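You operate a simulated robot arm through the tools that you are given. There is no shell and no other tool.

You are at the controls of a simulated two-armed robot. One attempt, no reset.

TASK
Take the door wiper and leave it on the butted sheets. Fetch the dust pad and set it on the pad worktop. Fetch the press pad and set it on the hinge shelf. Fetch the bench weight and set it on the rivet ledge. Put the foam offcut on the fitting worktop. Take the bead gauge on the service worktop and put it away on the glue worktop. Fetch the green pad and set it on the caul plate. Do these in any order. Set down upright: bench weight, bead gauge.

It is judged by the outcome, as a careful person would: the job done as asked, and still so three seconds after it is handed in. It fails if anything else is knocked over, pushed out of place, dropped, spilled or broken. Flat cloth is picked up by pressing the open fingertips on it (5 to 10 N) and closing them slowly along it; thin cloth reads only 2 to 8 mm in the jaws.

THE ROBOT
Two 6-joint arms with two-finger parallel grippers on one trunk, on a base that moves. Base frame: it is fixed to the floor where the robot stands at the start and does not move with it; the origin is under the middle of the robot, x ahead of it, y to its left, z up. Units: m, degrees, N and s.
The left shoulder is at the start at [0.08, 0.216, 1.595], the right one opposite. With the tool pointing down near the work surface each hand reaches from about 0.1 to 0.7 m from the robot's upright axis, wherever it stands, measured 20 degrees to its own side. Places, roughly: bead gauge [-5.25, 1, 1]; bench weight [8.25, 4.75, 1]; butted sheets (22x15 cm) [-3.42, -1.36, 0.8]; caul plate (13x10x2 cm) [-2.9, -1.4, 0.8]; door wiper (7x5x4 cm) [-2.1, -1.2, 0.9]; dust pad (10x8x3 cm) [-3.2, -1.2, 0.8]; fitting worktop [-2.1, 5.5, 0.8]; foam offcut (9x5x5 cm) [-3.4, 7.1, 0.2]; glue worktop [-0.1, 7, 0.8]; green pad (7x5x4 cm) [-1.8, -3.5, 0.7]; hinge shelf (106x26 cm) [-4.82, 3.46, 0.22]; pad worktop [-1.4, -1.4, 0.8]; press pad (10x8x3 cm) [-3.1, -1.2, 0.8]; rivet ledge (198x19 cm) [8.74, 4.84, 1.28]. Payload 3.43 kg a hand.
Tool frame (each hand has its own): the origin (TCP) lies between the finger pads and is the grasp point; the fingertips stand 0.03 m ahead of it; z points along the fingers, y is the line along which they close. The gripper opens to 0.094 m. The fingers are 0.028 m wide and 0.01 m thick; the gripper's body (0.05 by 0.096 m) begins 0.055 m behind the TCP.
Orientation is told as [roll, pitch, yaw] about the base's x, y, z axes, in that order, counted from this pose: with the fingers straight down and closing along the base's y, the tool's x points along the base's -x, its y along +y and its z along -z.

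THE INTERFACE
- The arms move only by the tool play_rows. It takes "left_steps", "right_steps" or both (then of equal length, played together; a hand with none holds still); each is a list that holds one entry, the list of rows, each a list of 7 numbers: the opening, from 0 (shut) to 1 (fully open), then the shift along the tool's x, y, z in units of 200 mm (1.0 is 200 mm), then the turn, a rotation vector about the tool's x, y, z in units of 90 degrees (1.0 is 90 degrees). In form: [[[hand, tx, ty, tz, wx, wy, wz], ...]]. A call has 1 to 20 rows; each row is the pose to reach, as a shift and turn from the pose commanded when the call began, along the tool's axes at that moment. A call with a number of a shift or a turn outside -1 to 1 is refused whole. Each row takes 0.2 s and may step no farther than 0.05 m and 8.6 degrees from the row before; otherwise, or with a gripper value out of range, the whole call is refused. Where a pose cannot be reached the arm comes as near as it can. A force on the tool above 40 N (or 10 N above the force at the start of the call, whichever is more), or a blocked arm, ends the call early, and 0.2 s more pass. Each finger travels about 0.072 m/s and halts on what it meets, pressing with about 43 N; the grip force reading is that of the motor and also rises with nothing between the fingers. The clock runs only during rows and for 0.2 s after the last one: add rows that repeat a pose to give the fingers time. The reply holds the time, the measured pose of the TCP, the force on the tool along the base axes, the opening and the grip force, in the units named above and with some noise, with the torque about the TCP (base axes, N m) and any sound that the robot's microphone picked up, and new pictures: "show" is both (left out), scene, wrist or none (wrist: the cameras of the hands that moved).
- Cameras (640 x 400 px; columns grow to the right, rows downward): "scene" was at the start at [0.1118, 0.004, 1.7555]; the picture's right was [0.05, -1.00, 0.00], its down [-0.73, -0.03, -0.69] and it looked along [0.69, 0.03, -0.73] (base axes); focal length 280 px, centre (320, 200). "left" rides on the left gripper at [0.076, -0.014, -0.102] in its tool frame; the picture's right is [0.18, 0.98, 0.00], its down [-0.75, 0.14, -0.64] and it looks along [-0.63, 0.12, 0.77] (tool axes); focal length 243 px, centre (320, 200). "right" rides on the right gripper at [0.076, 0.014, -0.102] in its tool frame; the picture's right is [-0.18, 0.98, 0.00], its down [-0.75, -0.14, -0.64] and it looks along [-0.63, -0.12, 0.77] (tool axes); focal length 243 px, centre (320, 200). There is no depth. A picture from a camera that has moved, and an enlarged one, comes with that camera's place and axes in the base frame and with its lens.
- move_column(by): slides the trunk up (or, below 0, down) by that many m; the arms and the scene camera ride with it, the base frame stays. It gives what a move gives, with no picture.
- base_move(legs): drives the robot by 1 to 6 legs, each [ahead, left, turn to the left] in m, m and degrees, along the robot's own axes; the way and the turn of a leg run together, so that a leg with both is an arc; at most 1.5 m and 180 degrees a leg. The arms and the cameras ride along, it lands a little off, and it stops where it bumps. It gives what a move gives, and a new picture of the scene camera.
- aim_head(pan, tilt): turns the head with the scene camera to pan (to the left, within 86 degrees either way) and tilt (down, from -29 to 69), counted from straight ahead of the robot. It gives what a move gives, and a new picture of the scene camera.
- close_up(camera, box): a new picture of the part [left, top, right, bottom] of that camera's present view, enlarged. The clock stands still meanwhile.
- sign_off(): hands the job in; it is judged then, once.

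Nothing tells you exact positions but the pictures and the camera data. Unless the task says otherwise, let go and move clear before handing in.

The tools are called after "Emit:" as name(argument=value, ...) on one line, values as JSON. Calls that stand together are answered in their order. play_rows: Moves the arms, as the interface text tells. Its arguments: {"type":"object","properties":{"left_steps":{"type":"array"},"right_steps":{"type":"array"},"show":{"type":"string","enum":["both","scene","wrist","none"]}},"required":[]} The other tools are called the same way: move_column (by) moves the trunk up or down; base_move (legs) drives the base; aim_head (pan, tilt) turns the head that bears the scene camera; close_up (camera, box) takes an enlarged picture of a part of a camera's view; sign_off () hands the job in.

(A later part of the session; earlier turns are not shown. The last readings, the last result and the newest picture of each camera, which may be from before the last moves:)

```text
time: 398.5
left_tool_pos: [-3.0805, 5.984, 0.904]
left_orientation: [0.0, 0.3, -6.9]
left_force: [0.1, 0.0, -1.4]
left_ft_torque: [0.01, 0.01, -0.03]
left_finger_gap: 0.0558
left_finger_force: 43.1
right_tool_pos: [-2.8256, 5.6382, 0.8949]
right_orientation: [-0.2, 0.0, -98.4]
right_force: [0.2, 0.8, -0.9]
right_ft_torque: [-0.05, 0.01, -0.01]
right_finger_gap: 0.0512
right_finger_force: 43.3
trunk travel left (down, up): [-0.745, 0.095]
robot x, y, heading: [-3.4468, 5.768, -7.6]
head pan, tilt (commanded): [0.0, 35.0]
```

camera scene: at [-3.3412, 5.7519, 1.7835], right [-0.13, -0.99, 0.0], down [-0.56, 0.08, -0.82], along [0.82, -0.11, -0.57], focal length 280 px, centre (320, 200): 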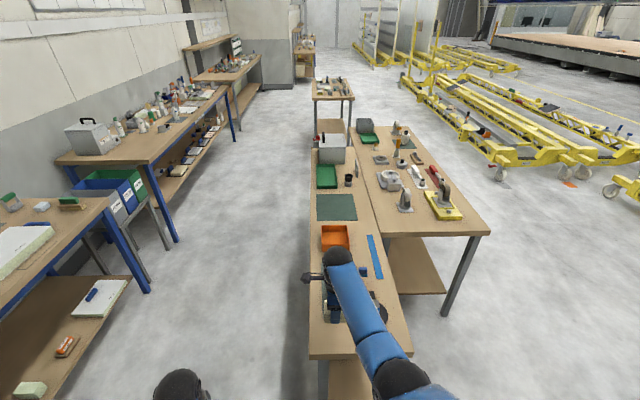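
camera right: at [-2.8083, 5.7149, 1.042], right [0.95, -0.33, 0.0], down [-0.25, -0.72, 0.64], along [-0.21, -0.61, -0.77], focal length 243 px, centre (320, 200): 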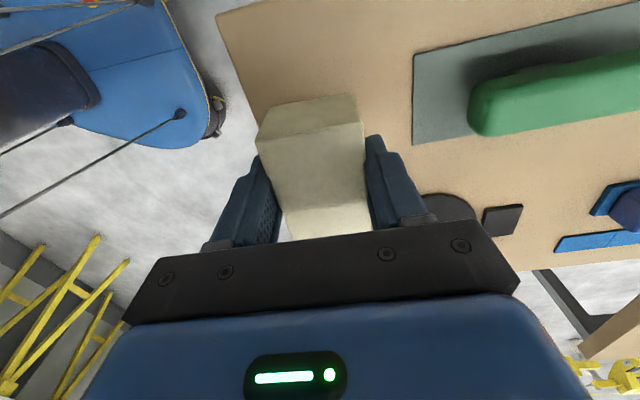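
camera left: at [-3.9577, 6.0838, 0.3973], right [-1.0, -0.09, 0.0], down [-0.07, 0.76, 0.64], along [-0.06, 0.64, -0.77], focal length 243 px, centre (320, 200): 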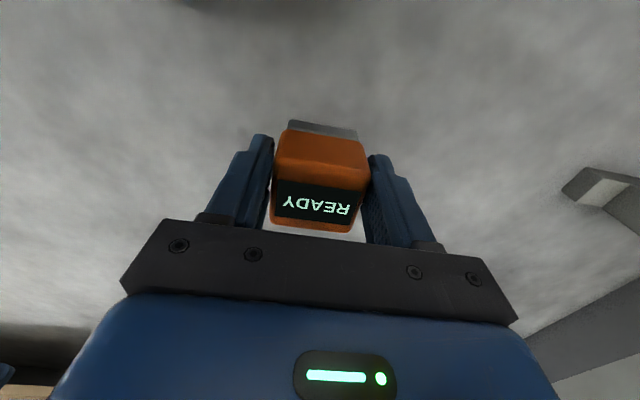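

Emit:
play_rows(right_steps=[[[0, 0, 0, 0.01, 0, 0, 0], [0, 0, 0, 0.02, 0, 0, 0], [0, 0, 0, 0.02, 0, 0, 0]]], show="wrist")

```text
time: 399.3
left_tool_pos: [-3.0806, 5.9832, 0.9038]
left_orientation: [0.0, 0.3, -6.9]
left_force: [-0.3, -0.4, -2.9]
left_ft_torque: [0.0, 0.03, 0.01]
left_finger_gap: 0.056
left_finger_force: 42.3
right_tool_pos: [-2.8261, 5.6402, 0.8912]
right_orientation: [-0.1, 0.0, -98.5]
right_force: [-0.8, -0.8, 9.0]
right_ft_torque: [-0.1, 0.02, 0.01]
right_finger_gap: 0.0512
right_finger_force: 43.1
trunk travel left (down, up): [-0.745, 0.095]
robot x, y, heading: [-3.4474, 5.7684, -7.8]
head pan, tilt (commanded): [0.0, 35.0]
camera right: at [-2.8012, 5.7139, 0.9941], right [0.94, -0.33, 0.0], down [-0.25, -0.72, 0.64], along [-0.21, -0.61, -0.77], focal length 243 px, centre (320, 200)
```

right: 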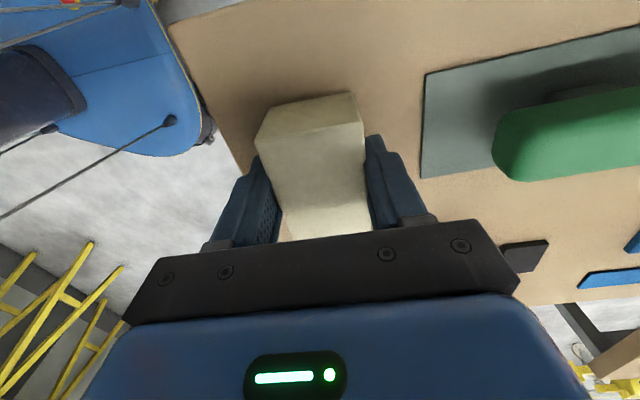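

Contact (9 N). Release with a modest opening and lift.

Emit:
play_rows(right_steps=[[[0, 0, 0, -0.005, 0, 0, 0], [0.75, 0, 0, -0.005, 0, 0, 0], [0.8, 0, 0, -0.005, 0, 0, 0], [0.8, 0, 0, -0.005, 0, 0, 0], [0.8, 0, 0, -0.15, 0, 0, 0], [0.8, 0, 0, -0.3, 0, 0, 0], [0.8, 0, 0, -0.4, 0, 0, 0], [0.8, 0, 0, -0.4, 0, 0, 0]]], show="both")

```text
time: 401.1
left_tool_pos: [-3.081, 5.9826, 0.9043]
left_orientation: [0.0, 0.2, -7.0]
left_force: [0.5, -0.1, -2.3]
left_ft_torque: [0.04, 0.03, -0.02]
left_finger_gap: 0.056
left_finger_force: 42.5
right_tool_pos: [-2.8261, 5.6376, 0.9718]
right_orientation: [-0.2, 0.0, -98.5]
right_force: [0.2, -0.6, 0.6]
right_ft_torque: [0.02, 0.01, 0.0]
right_finger_gap: 0.0752
right_finger_force: 0.0
trunk travel left (down, up): [-0.745, 0.095]
robot x, y, heading: [-3.4493, 5.7746, -7.8]
head pan, tilt (commanded): [0.0, 35.0]
camera scene: at [-3.33, 5.7542, 1.6925], right [-0.13, -0.99, 0.0], down [-0.57, 0.08, -0.82], along [0.81, -0.11, -0.57], focal length 280 px, centre (320, 200)
camera right: at [-2.8011, 5.7121, 1.0726], right [0.95, -0.33, 0.0], down [-0.25, -0.72, 0.64], along [-0.21, -0.61, -0.77], focal length 243 px, centre (320, 200)
```

scene: 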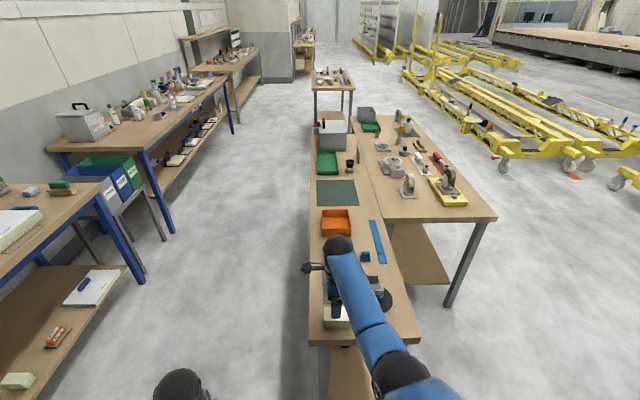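
right: 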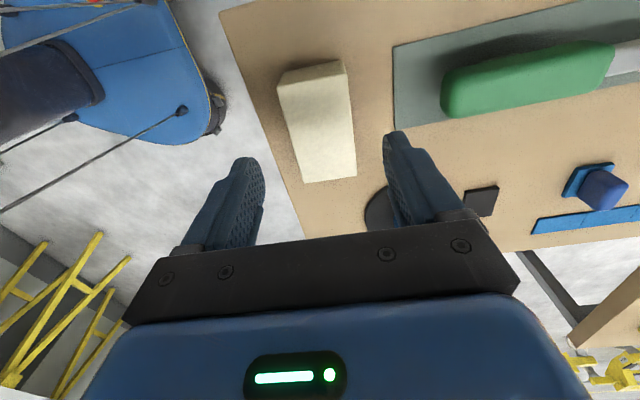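

The foam offcut rests on the fitting worktop. I'll raise the trunk, pull the right hand back west off the table, and turn it forward again.

Emit:
move_column(by=0.09)

Emit:
play_rows(right_steps=[[[0.8, 0, -0.2, 0, 0, 0, 0], [0.8, 0, -0.4, 0, 0, 0, 0], [0.8, 0, -0.6, 0, 0, 0, 0], [0.8, 0, -0.8, 0, 0, 0, 0], [0.8, 0, -0.95, 0.05, 0, 0, -0.09], [0.8, -0.15, -0.95, 0.1, 0, 0, -0.18], [0.8, -0.3, -0.95, 0.1, 0, 0, -0.27], [0.8, -0.45, -0.95, 0.1, 0, 0, -0.36], [0.8, -0.6, -0.95, 0.1, 0, 0, -0.45], [0.8, -0.75, -0.95, 0.1, 0, 0, -0.54], [0.8, -0.9, -0.95, 0.1, 0, 0, -0.63], [0.8, -0.95, -0.95, 0.1, 0, 0, -0.72], [0.8, -0.95, -0.95, 0.1, 0, 0, -0.81], [0.8, -0.95, -0.95, 0.1, 0, 0, -0.9], [0.8, -0.95, -0.95, 0.1, 0, 0, -0.99]]], show="none")

Emit:
base_move(legs=[[-0.25, 0.4, 0], [0, 0, 90]])

Emit:
aim_head(pan=-55, tilt=25)

```text
time: 402.4
left_tool_pos: [-3.0793, 5.9829, 0.9936]
left_orientation: [0.0, 0.1, -7.0]
left_force: [0.7, -0.6, -2.6]
left_ft_torque: [0.01, 0.01, -0.01]
left_finger_gap: 0.0558
left_finger_force: 42.7
right_tool_pos: [-2.825, 5.6377, 1.0592]
right_orientation: [-0.3, 0.0, -98.5]
right_force: [0.2, -0.5, 0.1]
right_ft_torque: [0.0, 0.0, 0.0]
right_finger_gap: 0.0753
right_finger_force: 0.0
trunk travel left (down, up): [-0.835, 0.005]
robot x, y, heading: [-3.4461, 5.7681, -7.8]
head pan, tilt (commanded): [0.0, 35.0]
```

```text
time: 405.6
left_tool_pos: [-3.0804, 5.9837, 0.9944]
left_orientation: [0.0, 0.1, -7.1]
left_force: [-0.5, 0.0, -1.9]
left_ft_torque: [0.01, 0.01, 0.0]
left_finger_gap: 0.0561
left_finger_force: 43.0
right_tool_pos: [-3.0412, 5.4788, 1.04]
right_orientation: [0.1, 0.0, -9.1]
right_force: [0.4, -1.0, 0.4]
right_ft_torque: [0.0, 0.01, 0.03]
right_finger_gap: 0.075
right_finger_force: 0.0
right hand out of reach, approached as far as the arm can: row 4, 9, 10
trunk travel left (down, up): [-0.835, 0.005]
robot x, y, heading: [-3.4488, 5.7716, -7.7]
head pan, tilt (commanded): [0.0, 35.0]
```

```text
time: 412.2
left_tool_pos: [-3.8682, 6.5677, 0.9947]
left_orientation: [0.0, 0.3, 84.2]
left_force: [-0.4, 0.6, -2.3]
left_ft_torque: [-0.05, 0.0, -0.03]
left_finger_gap: 0.0555
left_finger_force: 43.3
right_tool_pos: [-3.3635, 6.6175, 1.0401]
right_orientation: [0.0, 0.0, 81.8]
right_force: [-0.3, -0.1, 0.0]
right_ft_torque: [0.04, 0.01, -0.02]
right_finger_gap: 0.0754
right_finger_force: 0.1
trunk travel left (down, up): [-0.835, 0.005]
robot x, y, heading: [-3.6473, 6.2002, 83.4]
head pan, tilt (commanded): [0.0, 35.0]
camera scene: at [-3.6306, 6.3211, 1.7826], right [0.99, -0.11, 0.0], down [-0.07, -0.57, -0.82], along [0.09, 0.81, -0.57], focal length 280 px, centre (320, 200)
```

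scene: 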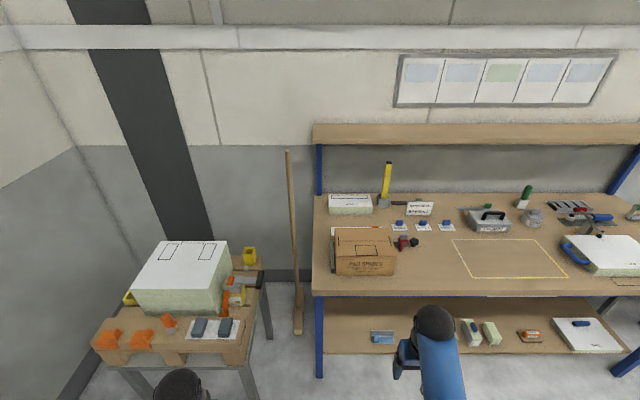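

```text
time: 413.5
left_tool_pos: [-3.8662, 6.5681, 0.9938]
left_orientation: [0.0, 0.2, 84.0]
left_force: [0.1, 0.0, -1.5]
left_ft_torque: [0.0, -0.03, 0.0]
left_finger_gap: 0.0556
left_finger_force: 42.8
right_tool_pos: [-3.3635, 6.6159, 1.0403]
right_orientation: [0.0, -0.1, 81.8]
right_force: [-0.4, -0.2, -0.7]
right_ft_torque: [0.04, 0.02, 0.04]
right_finger_gap: 0.0755
right_finger_force: 0.2
trunk travel left (down, up): [-0.835, 0.005]
robot x, y, heading: [-3.643, 6.1997, 83.3]
head pan, tilt (commanded): [-55.0, 25.0]
camera scene: at [-3.5599, 6.2776, 1.7983], right [0.48, -0.88, 0.0], down [-0.37, -0.2, -0.91], along [0.8, 0.43, -0.42], focal length 280 px, centre (320, 200)
```

scene: 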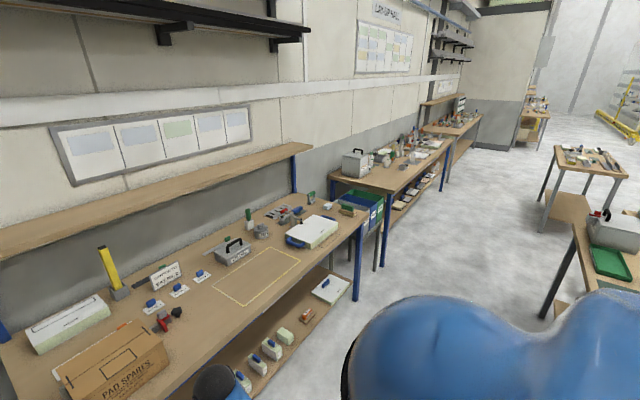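

The corridor to the east is clear and parallel to the benches. I'll move a little forward and strafe right 2.75 m to reach the glue worktop.

Emit:
base_move(legs=[[0.12, 0, 0], [0, -1.45, 0], [0, -1.3, 0]])

Emit:
aim_head(pan=0, tilt=35)

```text
time: 427.6
left_tool_pos: [-1.148, 6.37, 0.9937]
left_orientation: [-0.1, 0.2, 84.8]
left_force: [-0.3, -0.3, -1.4]
left_ft_torque: [-0.03, 0.04, -0.01]
left_finger_gap: 0.0561
left_finger_force: 43.1
right_tool_pos: [-0.6444, 6.4253, 1.0416]
right_orientation: [-0.1, 0.0, 82.5]
right_force: [-0.4, -0.4, 0.2]
right_ft_torque: [-0.01, -0.02, -0.02]
right_finger_gap: 0.0753
right_finger_force: 0.1
trunk travel left (down, up): [-0.835, 0.005]
robot x, y, heading: [-0.9224, 6.0086, 84.3]
head pan, tilt (commanded): [-55.0, 25.0]
camera scene: at [-0.8373, 6.0837, 1.7984], right [0.49, -0.87, 0.0], down [-0.37, -0.21, -0.91], along [0.79, 0.44, -0.42], focal length 280 px, centre (320, 200)
```

scene: 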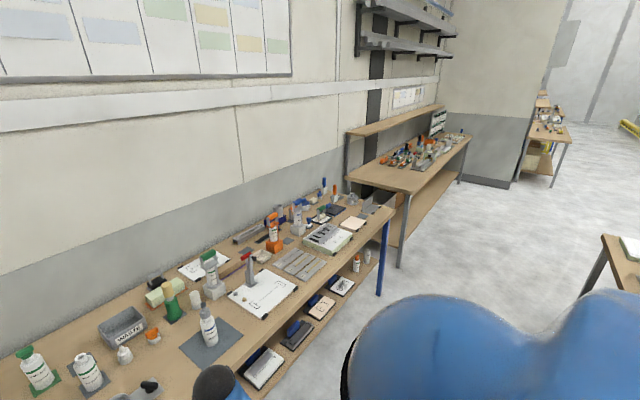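

```text
time: 428.8
left_tool_pos: [-1.1456, 6.3704, 0.9948]
left_orientation: [-0.1, 0.2, 85.0]
left_force: [-0.2, -0.1, -1.3]
left_ft_torque: [-0.04, 0.04, 0.0]
left_finger_gap: 0.0557
left_finger_force: 42.9
right_tool_pos: [-0.6438, 6.4257, 1.041]
right_orientation: [0.0, 0.0, 82.6]
right_force: [-0.4, 0.1, -0.4]
right_ft_torque: [0.03, 0.01, 0.0]
right_finger_gap: 0.0755
right_finger_force: 0.1
trunk travel left (down, up): [-0.835, 0.005]
robot x, y, heading: [-0.922, 6.0102, 84.5]
head pan, tilt (commanded): [0.0, 35.0]
camera scene: at [-0.9076, 6.1263, 1.7826], right [0.99, -0.1, 0.0], down [-0.06, -0.57, -0.82], along [0.08, 0.81, -0.57], focal length 280 px, centre (320, 200)
```

scene: 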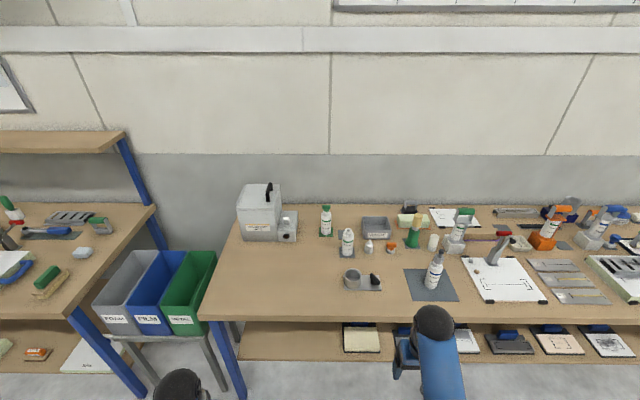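

The glue worktop has a wide free area at its left front. I'll zoom in once to check labels and clearances.

Emit:
close_up(camera="scene", box=[200, 170, 440, 330])

Emit:
close_up(camera="scene", box=[400, 180, 640, 330])

```text
2.50 times, centred on (320, 250) of scene
camera zoom: at [-0.9076, 6.1263, 1.7826], right [0.99, -0.1, 0.0], down [-0.06, -0.57, -0.82], along [0.08, 0.81, -0.57], focal length 699 px, centre (320, 75)
```

zoom: 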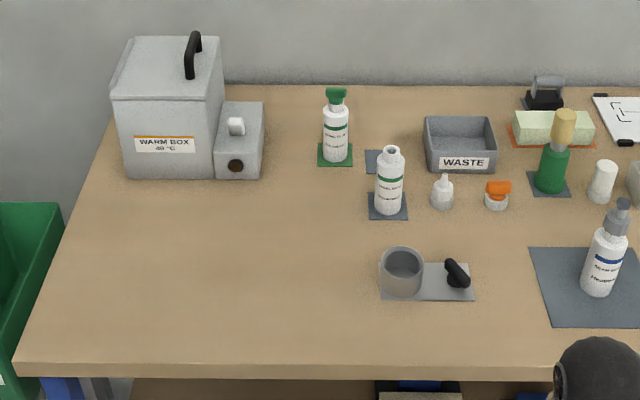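

```text
2.67 times, centred on (520, 255) of scene
camera zoom: at [-0.9076, 6.1263, 1.7826], right [0.99, -0.1, 0.0], down [-0.06, -0.57, -0.82], along [0.08, 0.81, -0.57], focal length 746 px, centre (-213, 53)
```

zoom: 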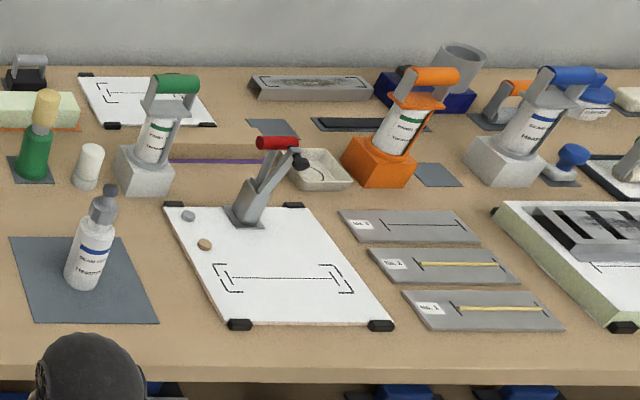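

Plenty of room. I'll move forward 0.34 m and bring the gauge over about (-1.03, 6.88).

Emit:
base_move(legs=[[0.33, 0, 0]])

Emit:
play_rows(left_steps=[[[0, -0.2, -0.1, 0, 0, 0, 0], [0, -0.4, -0.2, 0, 0, 0, 0], [0, -0.6, -0.3, 0, 0, 0, 0], [0, -0.75, -0.34, 0, 0, 0, 0], [0, -0.85, -0.34, 0, 0, 0, 0], [0, -0.85, -0.34, 0, 0, 0, 0]]], show="both")

```text
time: 431.0
left_tool_pos: [-1.1152, 6.7014, 0.995]
left_orientation: [0.0, 0.1, 85.0]
left_force: [0.2, -1.2, -2.5]
left_ft_torque: [0.01, -0.02, -0.05]
left_finger_gap: 0.0559
left_finger_force: 42.8
right_tool_pos: [-0.6126, 6.7581, 1.0435]
right_orientation: [0.0, -0.2, 82.6]
right_force: [-0.3, 0.4, 0.8]
right_ft_torque: [0.01, -0.02, -0.01]
right_finger_gap: 0.0753
right_finger_force: 0.0
trunk travel left (down, up): [-0.835, 0.005]
robot x, y, heading: [-0.8856, 6.3407, 84.2]
head pan, tilt (commanded): [0.0, 35.0]
camera scene: at [-0.8746, 6.4566, 1.7829], right [1.0, -0.1, 0.0], down [-0.06, -0.57, -0.82], along [0.08, 0.82, -0.57], focal length 280 px, centre (320, 200)
```

scene: 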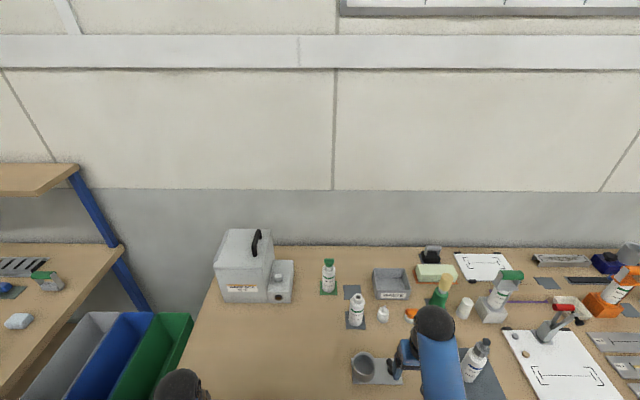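

```text
time: 432.4
left_tool_pos: [-1.0312, 6.8656, 0.9929]
left_orientation: [0.0, 0.2, 85.0]
left_force: [0.4, -0.1, -1.8]
left_ft_torque: [-0.04, -0.01, -0.01]
left_finger_gap: 0.0555
left_finger_force: 43.3
right_tool_pos: [-0.6127, 6.7606, 1.0405]
right_orientation: [0.0, 0.1, 82.7]
right_force: [-0.6, 1.2, -0.4]
right_ft_torque: [-0.03, 0.02, 0.01]
right_finger_gap: 0.0751
right_finger_force: 0.1
trunk travel left (down, up): [-0.835, 0.005]
robot x, y, heading: [-0.8848, 6.3463, 84.3]
head pan, tilt (commanded): [0.0, 35.0]
camera scene: at [-0.8742, 6.4601, 1.7826], right [1.0, -0.1, 0.0], down [-0.06, -0.57, -0.82], along [0.08, 0.82, -0.57], focal length 280 px, centre (320, 200)
camera left: at [-1.0232, 6.789, 1.0958], right [-1.0, -0.1, 0.0], down [-0.08, 0.77, 0.64], along [-0.06, 0.64, -0.77], focal length 243 px, centre (320, 200)
```

scene: 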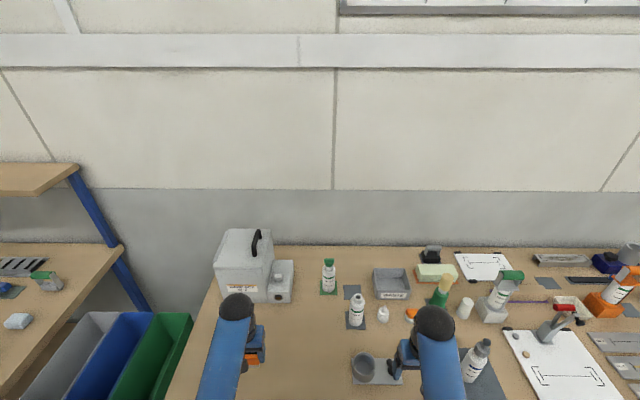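
left: 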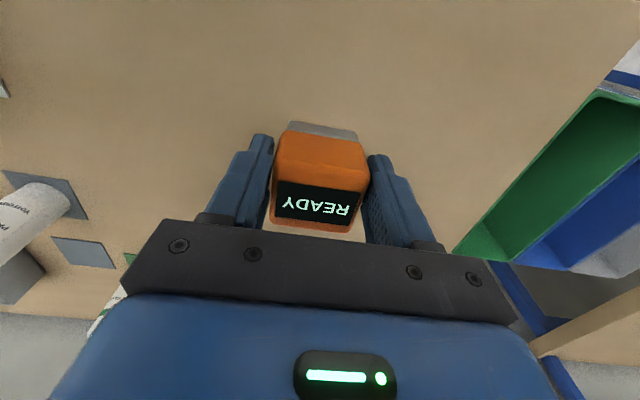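

Clear below. Lower the gauge to the worktop.

Emit:
play_rows(left_steps=[[[0, 0, 0, 0.15, 0, 0, 0], [0, 0, 0, 0.3, 0, 0, 0], [0, 0, 0, 0.38, 0, 0, 0], [0, 0, 0, 0.42, 0, 0, 0], [0, 0, 0, 0.43, 0, 0, 0], [0, 0, 0, 0.43, 0, 0, 0]]], show="none")

Emit:
play_rows(left_steps=[[[0, 0, 0, 0.008, 0, 0, 0], [0, 0, 0, 0.015, 0, 0, 0], [0, 0, 0, 0.015, 0, 0, 0]]], show="none")

```text
time: 433.8
left_tool_pos: [-1.0302, 6.8659, 0.9061]
left_orientation: [-0.1, 0.2, 85.1]
left_force: [-0.1, -0.1, -1.9]
left_ft_torque: [-0.02, -0.02, 0.02]
left_finger_gap: 0.056
left_finger_force: 42.9
right_tool_pos: [-0.6116, 6.7594, 1.0398]
right_orientation: [0.0, 0.0, 82.7]
right_force: [-1.4, -0.4, 0.2]
right_ft_torque: [0.03, 0.0, 0.0]
right_finger_gap: 0.0756
right_finger_force: 0.0
trunk travel left (down, up): [-0.835, 0.005]
robot x, y, heading: [-0.8896, 6.3456, 84.4]
head pan, tilt (commanded): [0.0, 35.0]
```

```text
time: 434.6
left_tool_pos: [-1.0314, 6.8665, 0.9038]
left_orientation: [0.0, 0.2, 85.1]
left_force: [0.0, -0.4, -2.0]
left_ft_torque: [0.02, 0.0, -0.02]
left_finger_gap: 0.0561
left_finger_force: 43.3
right_tool_pos: [-0.6117, 6.76, 1.0417]
right_orientation: [0.1, 0.0, 82.7]
right_force: [0.3, 0.1, -0.7]
right_ft_torque: [0.01, 0.01, 0.0]
right_finger_gap: 0.0753
right_finger_force: 0.1
trunk travel left (down, up): [-0.835, 0.005]
robot x, y, heading: [-0.8861, 6.3432, 84.7]
head pan, tilt (commanded): [0.0, 35.0]
```

Emit:
play_rows(left_steps=[[[0, 0, 0, 0.008, 0, 0, 0], [0, 0, 0, 0.012, 0, 0, 0], [0, 0, 0, 0.012, 0, 0, 0]]], show="none")

```text
time: 435.4
left_tool_pos: [-1.0307, 6.8654, 0.9031]
left_orientation: [0.1, 0.1, 85.1]
left_force: [-0.5, 1.4, 2.8]
left_ft_torque: [0.22, 0.07, -0.01]
left_finger_gap: 0.0559
left_finger_force: 42.6
right_tool_pos: [-0.6109, 6.7597, 1.0395]
right_orientation: [0.0, 0.0, 82.7]
right_force: [0.6, 0.6, -0.2]
right_ft_torque: [0.02, -0.02, -0.03]
right_finger_gap: 0.0752
right_finger_force: 0.2
trunk travel left (down, up): [-0.835, 0.005]
robot x, y, heading: [-0.8909, 6.3396, 84.5]
head pan, tilt (commanded): [0.0, 35.0]
```

Contact. Release gently and lift.

Emit:
play_rows(left_steps=[[[0.65, 0, 0, 0, 0, 0, 0], [0.75, 0, 0, 0, 0, 0, 0], [0.85, 0, 0, 0, 0, 0, 0], [0.85, 0, 0, -0.1, 0, 0, 0], [0.85, 0, 0, -0.25, 0, 0, 0], [0.85, 0, 0, -0.4, 0, 0, 0], [0.85, 0, 0, -0.5, 0, 0, 0], [0.85, 0, 0, -0.5, 0, 0, 0]]], show="both")

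```text
time: 437.2
left_tool_pos: [-1.0317, 6.8666, 1.0034]
left_orientation: [0.0, 0.1, 85.2]
left_force: [-0.3, 0.5, 0.0]
left_ft_torque: [0.01, 0.03, -0.02]
left_finger_gap: 0.0799
left_finger_force: 0.2
right_tool_pos: [-0.6112, 6.7602, 1.0407]
right_orientation: [0.0, 0.0, 82.6]
right_force: [0.1, -0.6, 0.5]
right_ft_torque: [0.01, 0.03, -0.01]
right_finger_gap: 0.0753
right_finger_force: 0.1
trunk travel left (down, up): [-0.835, 0.005]
robot x, y, heading: [-0.8905, 6.3386, 84.5]
head pan, tilt (commanded): [0.0, 35.0]
camera scene: at [-0.874, 6.4606, 1.7826], right [1.0, -0.1, 0.0], down [-0.06, -0.57, -0.82], along [0.08, 0.82, -0.57], focal length 280 px, centre (320, 200)
camera left: at [-1.0236, 6.7894, 1.1055], right [-1.0, -0.1, 0.0], down [-0.08, 0.77, 0.64], along [-0.06, 0.64, -0.77], focal length 243 px, centre (320, 200)
```

scene: 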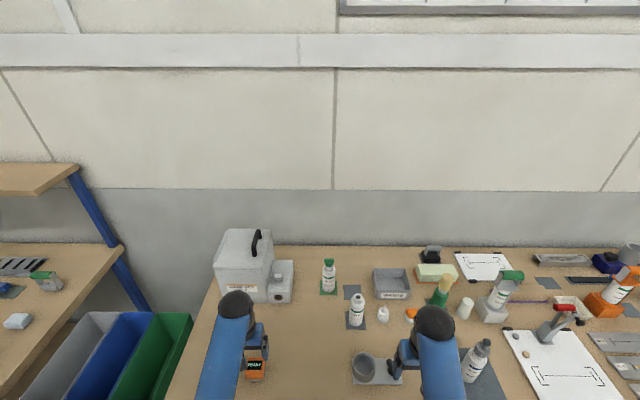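
left: 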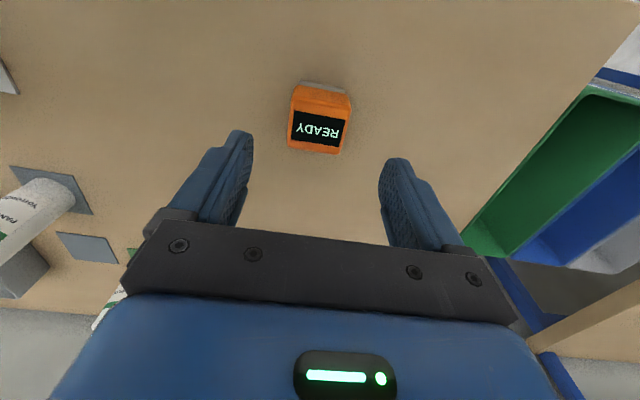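

The gauge stands upright on the glue worktop. The last item is the bench weight far to the east. I'll retract, back up and turn east to see the route.

Emit:
play_rows(left_steps=[[[0.85, 0.2, 0, 0, 0, 0, 0], [0.85, 0.4, 0, 0, 0, 0, 0], [0.85, 0.6, 0, 0, 0, 0, 0], [0.85, 0.7, 0.1, 0, 0, 0, 0]]], show="none")

Emit:
base_move(legs=[[-0.32, 0, 0], [0, 0, -91]])

Emit:
aim_head(pan=0, tilt=18)

```text
time: 438.2
left_tool_pos: [-1.0646, 6.7282, 1.0031]
left_orientation: [-0.1, 0.2, 85.1]
left_force: [-0.4, -0.5, -0.2]
left_ft_torque: [-0.02, 0.0, 0.0]
left_finger_gap: 0.0801
left_finger_force: 0.1
right_tool_pos: [-0.6117, 6.7592, 1.0413]
right_orientation: [0.1, 0.0, 82.7]
right_force: [0.4, -0.5, -0.6]
right_ft_torque: [-0.01, 0.02, 0.02]
right_finger_gap: 0.0752
right_finger_force: 0.0
trunk travel left (down, up): [-0.835, 0.005]
robot x, y, heading: [-0.8873, 6.3471, 84.4]
head pan, tilt (commanded): [0.0, 35.0]
```

```text
time: 444.3
left_tool_pos: [-0.5239, 6.1836, 1.0015]
left_orientation: [0.0, 0.2, -7.7]
left_force: [-0.1, -0.5, 0.2]
left_ft_torque: [0.0, 0.01, 0.0]
left_finger_gap: 0.0803
left_finger_force: 0.0
right_tool_pos: [-0.5157, 5.7296, 1.0406]
right_orientation: [0.0, 0.1, -10.1]
right_force: [-0.5, -0.4, 1.4]
right_ft_torque: [-0.02, 0.06, -0.02]
right_finger_gap: 0.0752
right_finger_force: 0.1
trunk travel left (down, up): [-0.835, 0.005]
robot x, y, heading: [-0.9202, 6.024, -8.6]
head pan, tilt (commanded): [0.0, 35.0]
camera scene: at [-0.8005, 6.0083, 1.7826], right [-0.15, -0.99, 0.0], down [-0.57, 0.08, -0.82], along [0.81, -0.12, -0.57], focal length 280 px, centre (320, 200)
```

scene: 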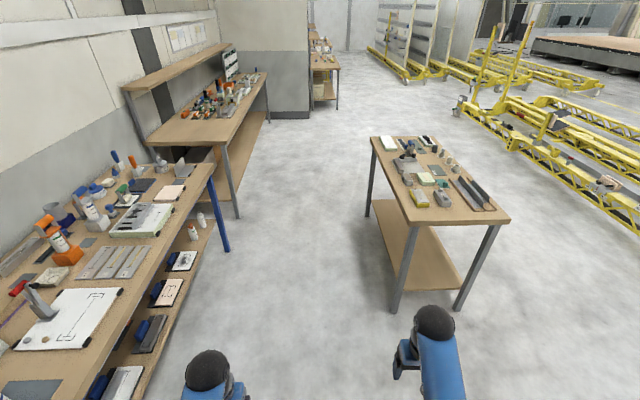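

```text
time: 445.1
left_tool_pos: [-0.5257, 6.1833, 1.0044]
left_orientation: [0.0, 0.1, -7.7]
left_force: [0.1, -0.1, -0.1]
left_ft_torque: [0.05, -0.03, 0.01]
left_finger_gap: 0.0796
left_finger_force: 0.1
right_tool_pos: [-0.5159, 5.7295, 1.0408]
right_orientation: [-0.1, 0.0, -10.1]
right_force: [0.1, 0.2, -1.6]
right_ft_torque: [0.03, -0.02, 0.0]
right_finger_gap: 0.0751
right_finger_force: 0.1
trunk travel left (down, up): [-0.835, 0.005]
robot x, y, heading: [-0.9226, 6.0259, -8.5]
head pan, tilt (commanded): [0.0, 18.0]
camera scene: at [-0.7955, 6.0072, 1.8096], right [-0.15, -0.99, 0.0], down [-0.31, 0.05, -0.95], along [0.94, -0.14, -0.31], focal length 280 px, centre (320, 200)
```

scene: 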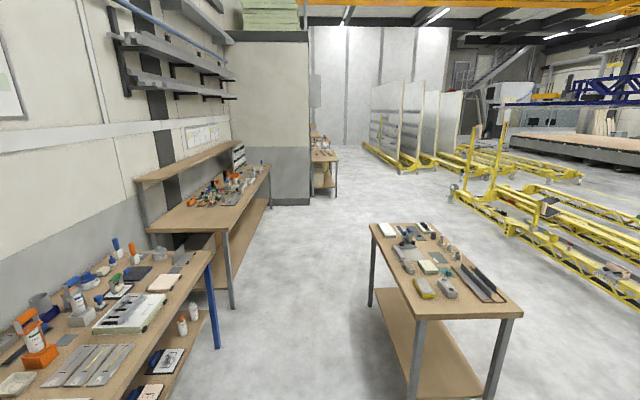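

The passage east between the glue bench and the small table is about 1.1 m wide and lined up with my heading. I'll drive 2.7 m east.

Emit:
base_move(legs=[[1.4, 0.03, 0], [1.3, 0, 0]])

Emit:
aim_head(pan=-15, tilt=12)

```text
time: 458.4
left_tool_pos: [2.1829, 5.8096, 1.0037]
left_orientation: [0.0, 0.2, -7.9]
left_force: [-0.9, -0.3, 0.9]
left_ft_torque: [0.02, 0.02, -0.02]
left_finger_gap: 0.08
left_finger_force: 0.1
right_tool_pos: [2.191, 5.3556, 1.0411]
right_orientation: [0.0, -0.1, -10.2]
right_force: [-0.5, 0.2, -0.7]
right_ft_torque: [-0.03, -0.02, 0.02]
right_finger_gap: 0.0753
right_finger_force: 0.0
trunk travel left (down, up): [-0.835, 0.005]
robot x, y, heading: [1.7858, 5.6525, -8.5]
head pan, tilt (commanded): [0.0, 18.0]
camera scene: at [1.9116, 5.6348, 1.8098], right [-0.15, -0.99, 0.0], down [-0.3, 0.05, -0.95], along [0.94, -0.14, -0.31], focal length 280 px, centre (320, 200)
```

scene: 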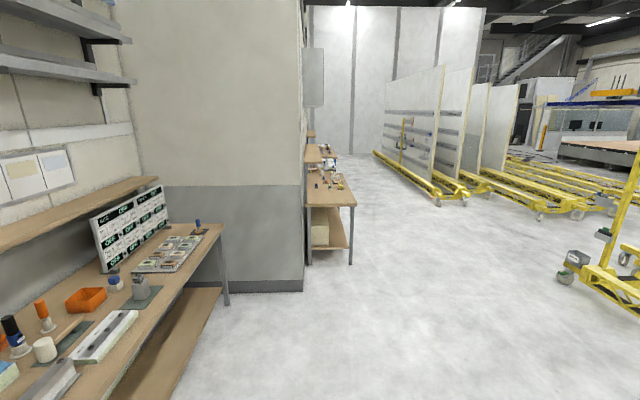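

```text
time: 459.1
left_tool_pos: [2.1845, 5.8099, 1.0021]
left_orientation: [0.0, 0.2, -7.8]
left_force: [-0.4, -0.6, 0.0]
left_ft_torque: [0.01, 0.0, 0.02]
left_finger_gap: 0.0802
left_finger_force: 0.0
right_tool_pos: [2.1918, 5.3557, 1.041]
right_orientation: [0.0, 0.0, -10.1]
right_force: [0.0, -1.0, 0.6]
right_ft_torque: [-0.02, -0.02, 0.0]
right_finger_gap: 0.0752
right_finger_force: 0.0
trunk travel left (down, up): [-0.835, 0.005]
robot x, y, heading: [1.7895, 5.656, -8.5]
head pan, tilt (commanded): [-15.0, 12.0]
camera scene: at [1.9061, 5.6114, 1.8194], right [-0.4, -0.92, 0.0], down [-0.19, 0.08, -0.98], along [0.9, -0.39, -0.21], focal length 280 px, centre (320, 200)
```

scene: 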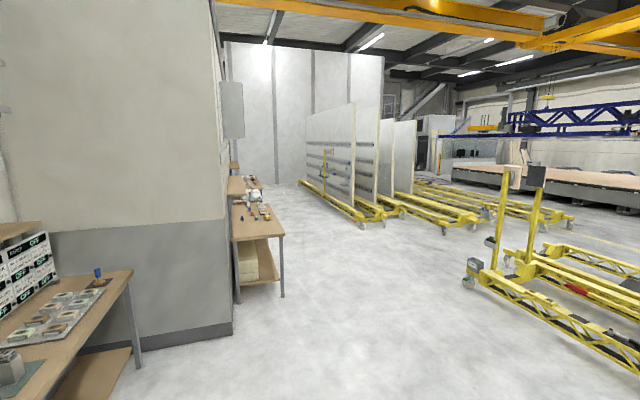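

The route is open: diagonal to about (4.2, 4.0), then east along the benches by the loft wall.

Emit:
base_move(legs=[[1.3, -0.64, 0], [1.3, -0.64, 0], [1.2, 0, 0], [1.0, 0, 0]])

Emit:
aim_head(pan=20, tilt=18)

```text
time: 483.6
left_tool_pos: [6.7673, 3.9188, 1.0031]
left_orientation: [0.0, 0.2, -6.9]
left_force: [0.9, 0.0, -0.2]
left_ft_torque: [0.0, 0.03, 0.0]
left_finger_gap: 0.0798
left_finger_force: 0.1
right_tool_pos: [6.781, 3.4662, 1.0412]
right_orientation: [-0.1, -0.1, -9.4]
right_force: [0.2, -0.3, -0.2]
right_ft_torque: [-0.01, 0.04, 0.03]
right_finger_gap: 0.0752
right_finger_force: 0.2
trunk travel left (down, up): [-0.835, 0.005]
robot x, y, heading: [6.375, 3.758, -7.8]
head pan, tilt (commanded): [-15.0, 12.0]
camera scene: at [6.4912, 3.7168, 1.8196], right [-0.39, -0.92, 0.0], down [-0.19, 0.08, -0.98], along [0.9, -0.38, -0.21], focal length 280 px, centre (320, 200)
```

scene: 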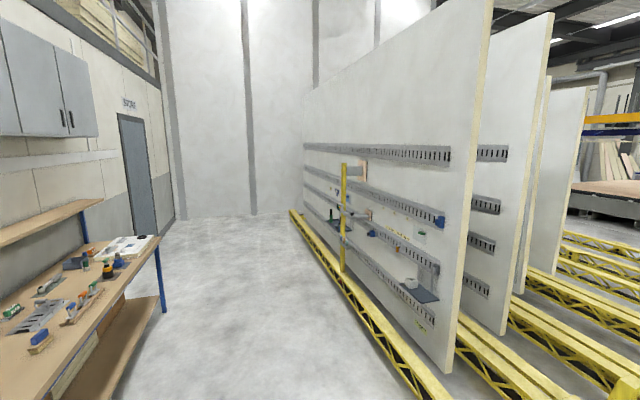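

```text
time: 484.6
left_tool_pos: [6.7685, 3.9185, 1.0015]
left_orientation: [0.0, 0.2, -6.9]
left_force: [-0.5, 0.9, 1.1]
left_ft_torque: [0.03, 0.01, -0.02]
left_finger_gap: 0.0797
left_finger_force: 0.1
right_tool_pos: [6.7823, 3.4654, 1.0401]
right_orientation: [-0.1, -0.1, -9.4]
right_force: [0.2, 0.6, 0.3]
right_ft_torque: [0.05, 0.03, -0.02]
right_finger_gap: 0.0753
right_finger_force: 0.0
trunk travel left (down, up): [-0.835, 0.005]
robot x, y, heading: [6.3742, 3.7565, -7.6]
head pan, tilt (commanded): [20.0, 18.0]
camera scene: at [6.4987, 3.7723, 1.8097], right [0.21, -0.98, 0.0], down [-0.3, -0.07, -0.95], along [0.93, 0.2, -0.31], focal length 280 px, centre (320, 200)
```

scene: 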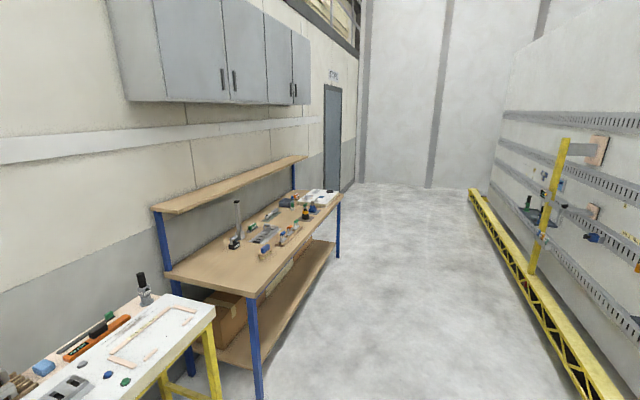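

I see the rivet bench (blue legs) with its empty upper ledge. The bench weight should be near pixel (241, 230). Zooming in.

Emit:
close_up(camera="scene", box=[190, 180, 350, 290])

Emit:
aim_head(pan=45, tilt=25)

```text
3.64 times, centred on (270, 235) of scene
camera zoom: at [6.4987, 3.7723, 1.8097], right [0.21, -0.98, 0.0], down [-0.3, -0.07, -0.95], along [0.93, 0.2, -0.31], focal length 1017 px, centre (502, 73)
```

zoom: 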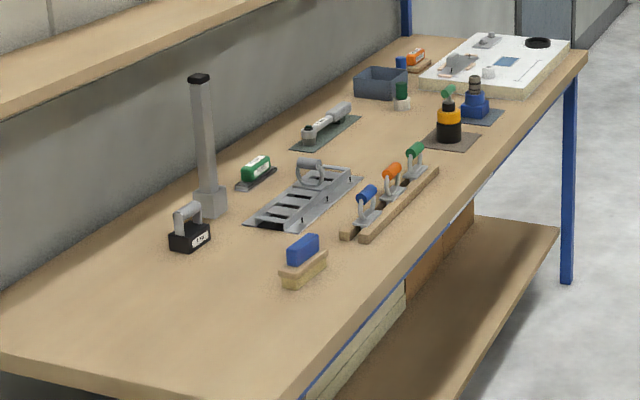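

```text
time: 485.5
left_tool_pos: [6.7687, 3.9189, 1.0026]
left_orientation: [0.0, 0.2, -7.0]
left_force: [0.2, 0.1, 0.2]
left_ft_torque: [0.0, 0.01, 0.0]
left_finger_gap: 0.0799
left_finger_force: 0.1
right_tool_pos: [6.7836, 3.4649, 1.04]
right_orientation: [0.0, 0.0, -9.4]
right_force: [0.2, -0.7, 0.1]
right_ft_torque: [-0.01, -0.01, -0.03]
right_finger_gap: 0.0752
right_finger_force: 0.1
trunk travel left (down, up): [-0.835, 0.005]
robot x, y, heading: [6.3804, 3.7571, -7.6]
head pan, tilt (commanded): [45.0, 25.0]
camera scene: at [6.4802, 3.8084, 1.7984], right [0.61, -0.8, 0.0], down [-0.34, -0.26, -0.91], along [0.72, 0.55, -0.42], focal length 280 px, centre (320, 200)
```

scene: 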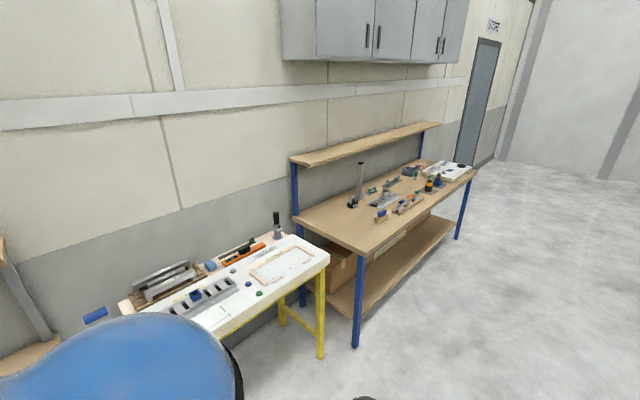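

Two candidates: a black block with handle and label, and a tall grey post with a black cap. I need a closer look; I'll drive to the bench front.

Emit:
base_move(legs=[[1.2, 0, 0], [0, 0, 90]])

Emit:
aim_head(pan=0, tilt=28)

```text
time: 495.3
left_tool_pos: [7.398, 3.9981, 1.0028]
left_orientation: [0.0, 0.2, 82.0]
left_force: [0.0, -0.6, -0.5]
left_ft_torque: [0.02, 0.01, 0.02]
left_finger_gap: 0.0798
left_finger_force: 0.1
right_tool_pos: [7.8521, 4.0054, 1.0409]
right_orientation: [0.0, 0.1, 79.6]
right_force: [-0.2, 0.4, 0.8]
right_ft_torque: [0.0, 0.02, -0.02]
right_finger_gap: 0.0754
right_finger_force: 0.0
trunk travel left (down, up): [-0.835, 0.005]
robot x, y, heading: [7.5551, 3.6027, 81.2]
head pan, tilt (commanded): [45.0, 25.0]
camera scene: at [7.5059, 3.7073, 1.7984], right [0.81, 0.59, 0.0], down [0.25, -0.34, -0.91], along [-0.54, 0.73, -0.42], focal length 280 px, centre (320, 200)
```

scene: 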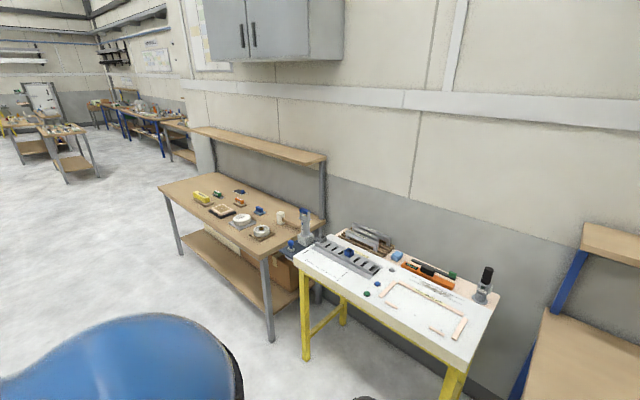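

```text
time: 496.4
left_tool_pos: [7.3983, 3.9992, 1.0024]
left_orientation: [0.0, 0.3, 81.9]
left_force: [0.0, -0.1, -0.3]
left_ft_torque: [0.03, 0.0, 0.02]
left_finger_gap: 0.0796
left_finger_force: 0.1
right_tool_pos: [7.8516, 4.0051, 1.0403]
right_orientation: [0.0, 0.0, 79.5]
right_force: [0.3, -0.9, 0.0]
right_ft_torque: [0.01, -0.03, 0.02]
right_finger_gap: 0.0754
right_finger_force: 0.1
trunk travel left (down, up): [-0.835, 0.005]
robot x, y, heading: [7.5546, 3.6042, 81.6]
head pan, tilt (commanded): [0.0, 28.0]
camera scene: at [7.5739, 3.7233, 1.7935], right [0.99, -0.15, 0.0], down [-0.07, -0.46, -0.88], along [0.13, 0.87, -0.47], focal length 280 px, centre (320, 200)
```

scene: 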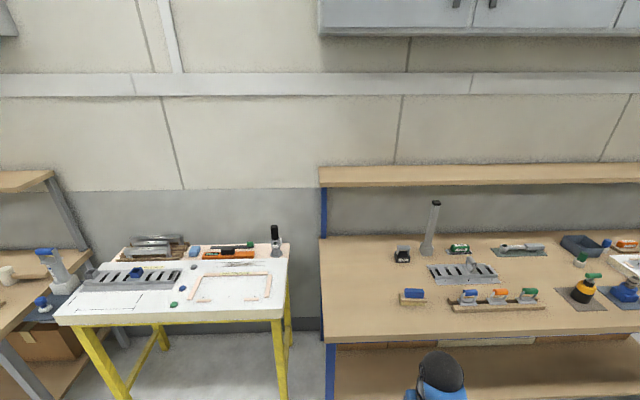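

Emit:
close_up(camera="scene", box=[370, 190, 490, 290])

Emit:
close_up(camera="scene", box=[310, 150, 640, 350])

```text
4.00 times, centred on (430, 240) of scene
camera zoom: at [7.5739, 3.7233, 1.7935], right [0.99, -0.15, 0.0], down [-0.07, -0.46, -0.88], along [0.13, 0.87, -0.47], focal length 1119 px, centre (-120, 40)
```

zoom: 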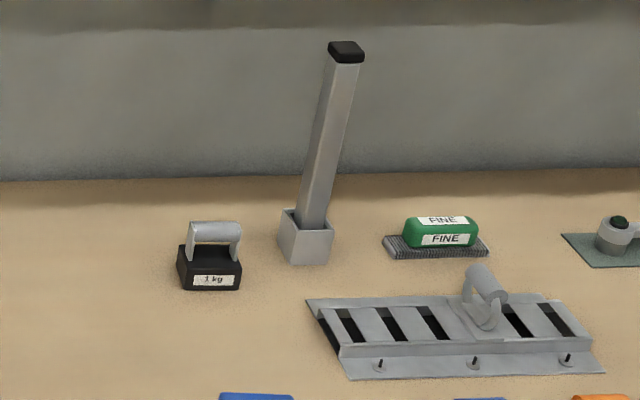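

```text
1.94 times, centred on (475, 250) of scene
camera zoom: at [7.5739, 3.7233, 1.7935], right [0.99, -0.15, 0.0], down [-0.07, -0.46, -0.88], along [0.13, 0.87, -0.47], focal length 542 px, centre (19, 103)
```

zoom: 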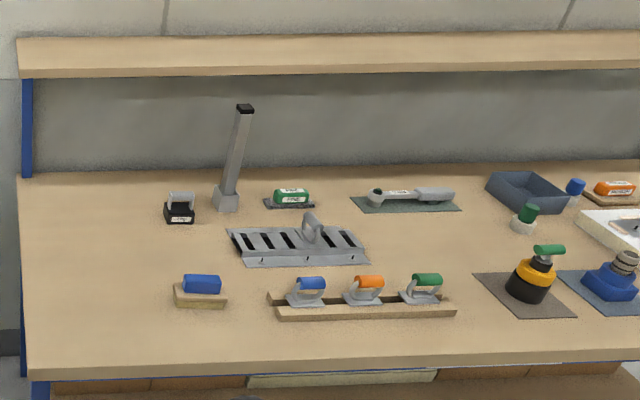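

The black block is labelled "1 kg" — that is the bench weight, at about (8.15, 4.76), just in front of the ledge line. The ledge (z=1.28) is too high for a straight-down grip, so I'll grip it with the hand pitched forward. First I position the robot for the left hand.

Emit:
base_move(legs=[[0, -0.78, 0.8], [0.42, 0, 0]])

Emit:
aim_head(pan=12, tilt=35)

Emit:
close_up(camera="scene", box=[230, 120, 390, 240])

```text
time: 502.8
left_tool_pos: [8.2202, 4.2995, 1.0032]
left_orientation: [0.0, 0.2, 83.7]
left_force: [1.0, 0.7, 0.7]
left_ft_torque: [0.06, -0.01, 0.0]
left_finger_gap: 0.0797
left_finger_force: 0.1
right_tool_pos: [8.6732, 4.3189, 1.0423]
right_orientation: [0.0, -0.1, 81.3]
right_force: [-0.7, -0.3, 1.3]
right_ft_torque: [0.01, -0.01, 0.03]
right_finger_gap: 0.0751
right_finger_force: 0.1
trunk travel left (down, up): [-0.835, 0.005]
robot x, y, heading: [8.387, 3.9097, 82.9]
head pan, tilt (commanded): [0.0, 28.0]
camera scene: at [8.4035, 4.0277, 1.7939], right [0.99, -0.12, 0.0], down [-0.06, -0.46, -0.88], along [0.11, 0.88, -0.47], focal length 280 px, centre (320, 200)
```

scene: 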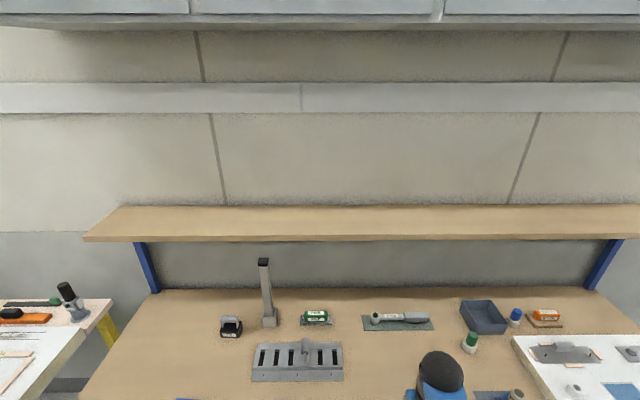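

```text
time: 503.6
left_tool_pos: [8.2199, 4.3013, 1.0025]
left_orientation: [0.0, 0.2, 83.8]
left_force: [0.2, 0.5, 0.3]
left_ft_torque: [0.01, 0.02, 0.01]
left_finger_gap: 0.0798
left_finger_force: 0.0
right_tool_pos: [8.6742, 4.3209, 1.041]
right_orientation: [0.0, 0.0, 81.2]
right_force: [-0.8, -0.1, 0.1]
right_ft_torque: [0.01, -0.01, 0.0]
right_finger_gap: 0.075
right_finger_force: 0.0
trunk travel left (down, up): [-0.835, 0.005]
robot x, y, heading: [8.3864, 3.9102, 83.1]
head pan, tilt (commanded): [12.0, 35.0]
camera scene: at [8.3853, 4.0279, 1.7827], right [1.0, 0.09, 0.0], down [0.05, -0.57, -0.82], along [-0.07, 0.82, -0.57], focal length 280 px, centre (320, 200)
```

scene: 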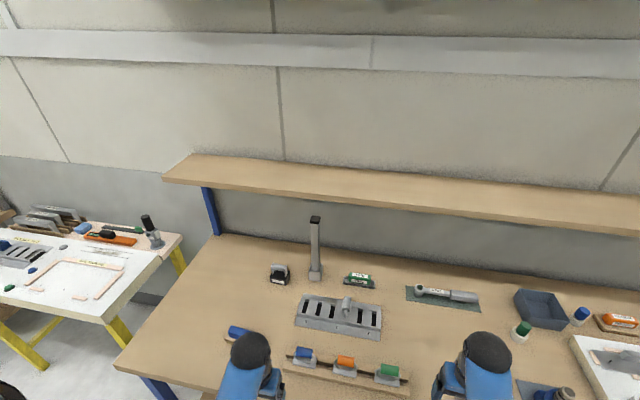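

```text
3.33 times, centred on (310, 180) of scene
camera zoom: at [8.3853, 4.0279, 1.7827], right [1.0, 0.09, 0.0], down [0.05, -0.57, -0.82], along [-0.07, 0.82, -0.57], focal length 932 px, centre (353, 267)
```

zoom: 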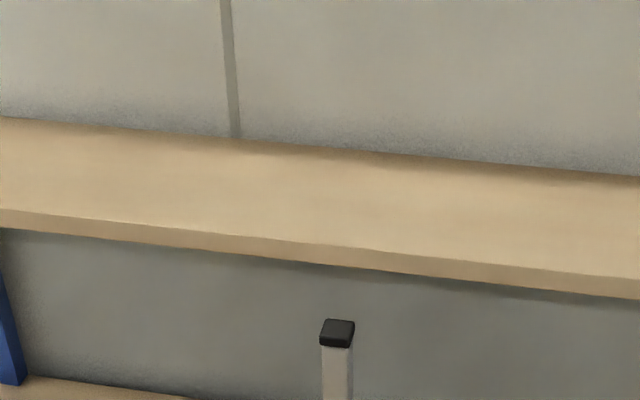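

Weight at (8.152, 4.77); ledge from y≈4.79 to 4.99. I'll pitch the left hand about 55° forward while moving it over the bench.

Emit:
play_rows(left_steps=[[[1, -0.14, 0.06, -0.03, 0, -0.088, 0], [1, -0.28, 0.12, -0.06, 0, -0.176, 0], [1, -0.42, 0.18, -0.09, 0, -0.264, 0], [1, -0.56, 0.24, -0.12, 0, -0.352, 0], [1, -0.7, 0.3, -0.15, 0, -0.44, 0], [1, -0.84, 0.36, -0.15, 0, -0.528, 0], [1, -0.95, 0.43, -0.15, 0, -0.611, 0], [1, -0.95, 0.43, -0.15, 0, -0.611, 0]]], show="both")

```text
time: 505.4
left_tool_pos: [8.1567, 4.5001, 1.0296]
left_orientation: [0.0, -54.9, 83.8]
left_force: [-0.2, 0.4, 0.0]
left_ft_torque: [0.0, 0.02, 0.03]
left_finger_gap: 0.0938
left_finger_force: 0.0
right_tool_pos: [8.6732, 4.3201, 1.0412]
right_orientation: [0.0, -0.1, 81.3]
right_force: [0.1, 0.9, 0.5]
right_ft_torque: [0.0, -0.02, 0.0]
right_finger_gap: 0.0752
right_finger_force: 0.0
trunk travel left (down, up): [-0.835, 0.005]
robot x, y, heading: [8.3852, 3.9121, 82.9]
head pan, tilt (commanded): [12.0, 35.0]
camera scene: at [8.3852, 4.0284, 1.7826], right [1.0, 0.09, 0.0], down [0.05, -0.57, -0.82], along [-0.07, 0.82, -0.57], focal length 280 px, centre (320, 200)
camera left: at [8.1564, 4.3708, 1.0282], right [-0.99, 0.0, -0.15], down [-0.15, -0.08, 0.99], along [-0.01, 1.0, 0.07], focal length 243 px, centre (320, 200)
```

scene: 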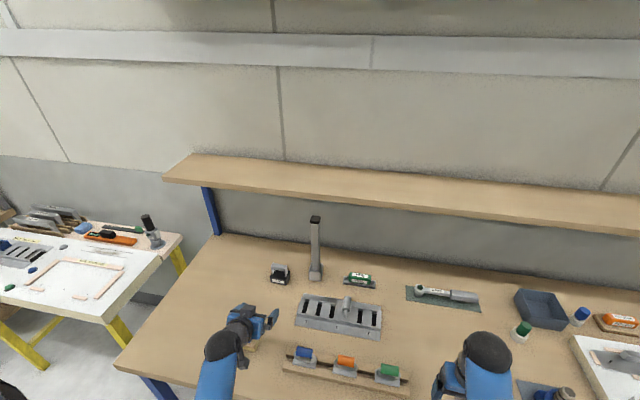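
left: 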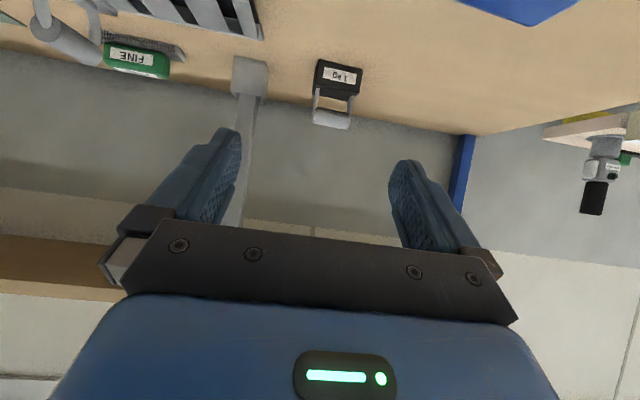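

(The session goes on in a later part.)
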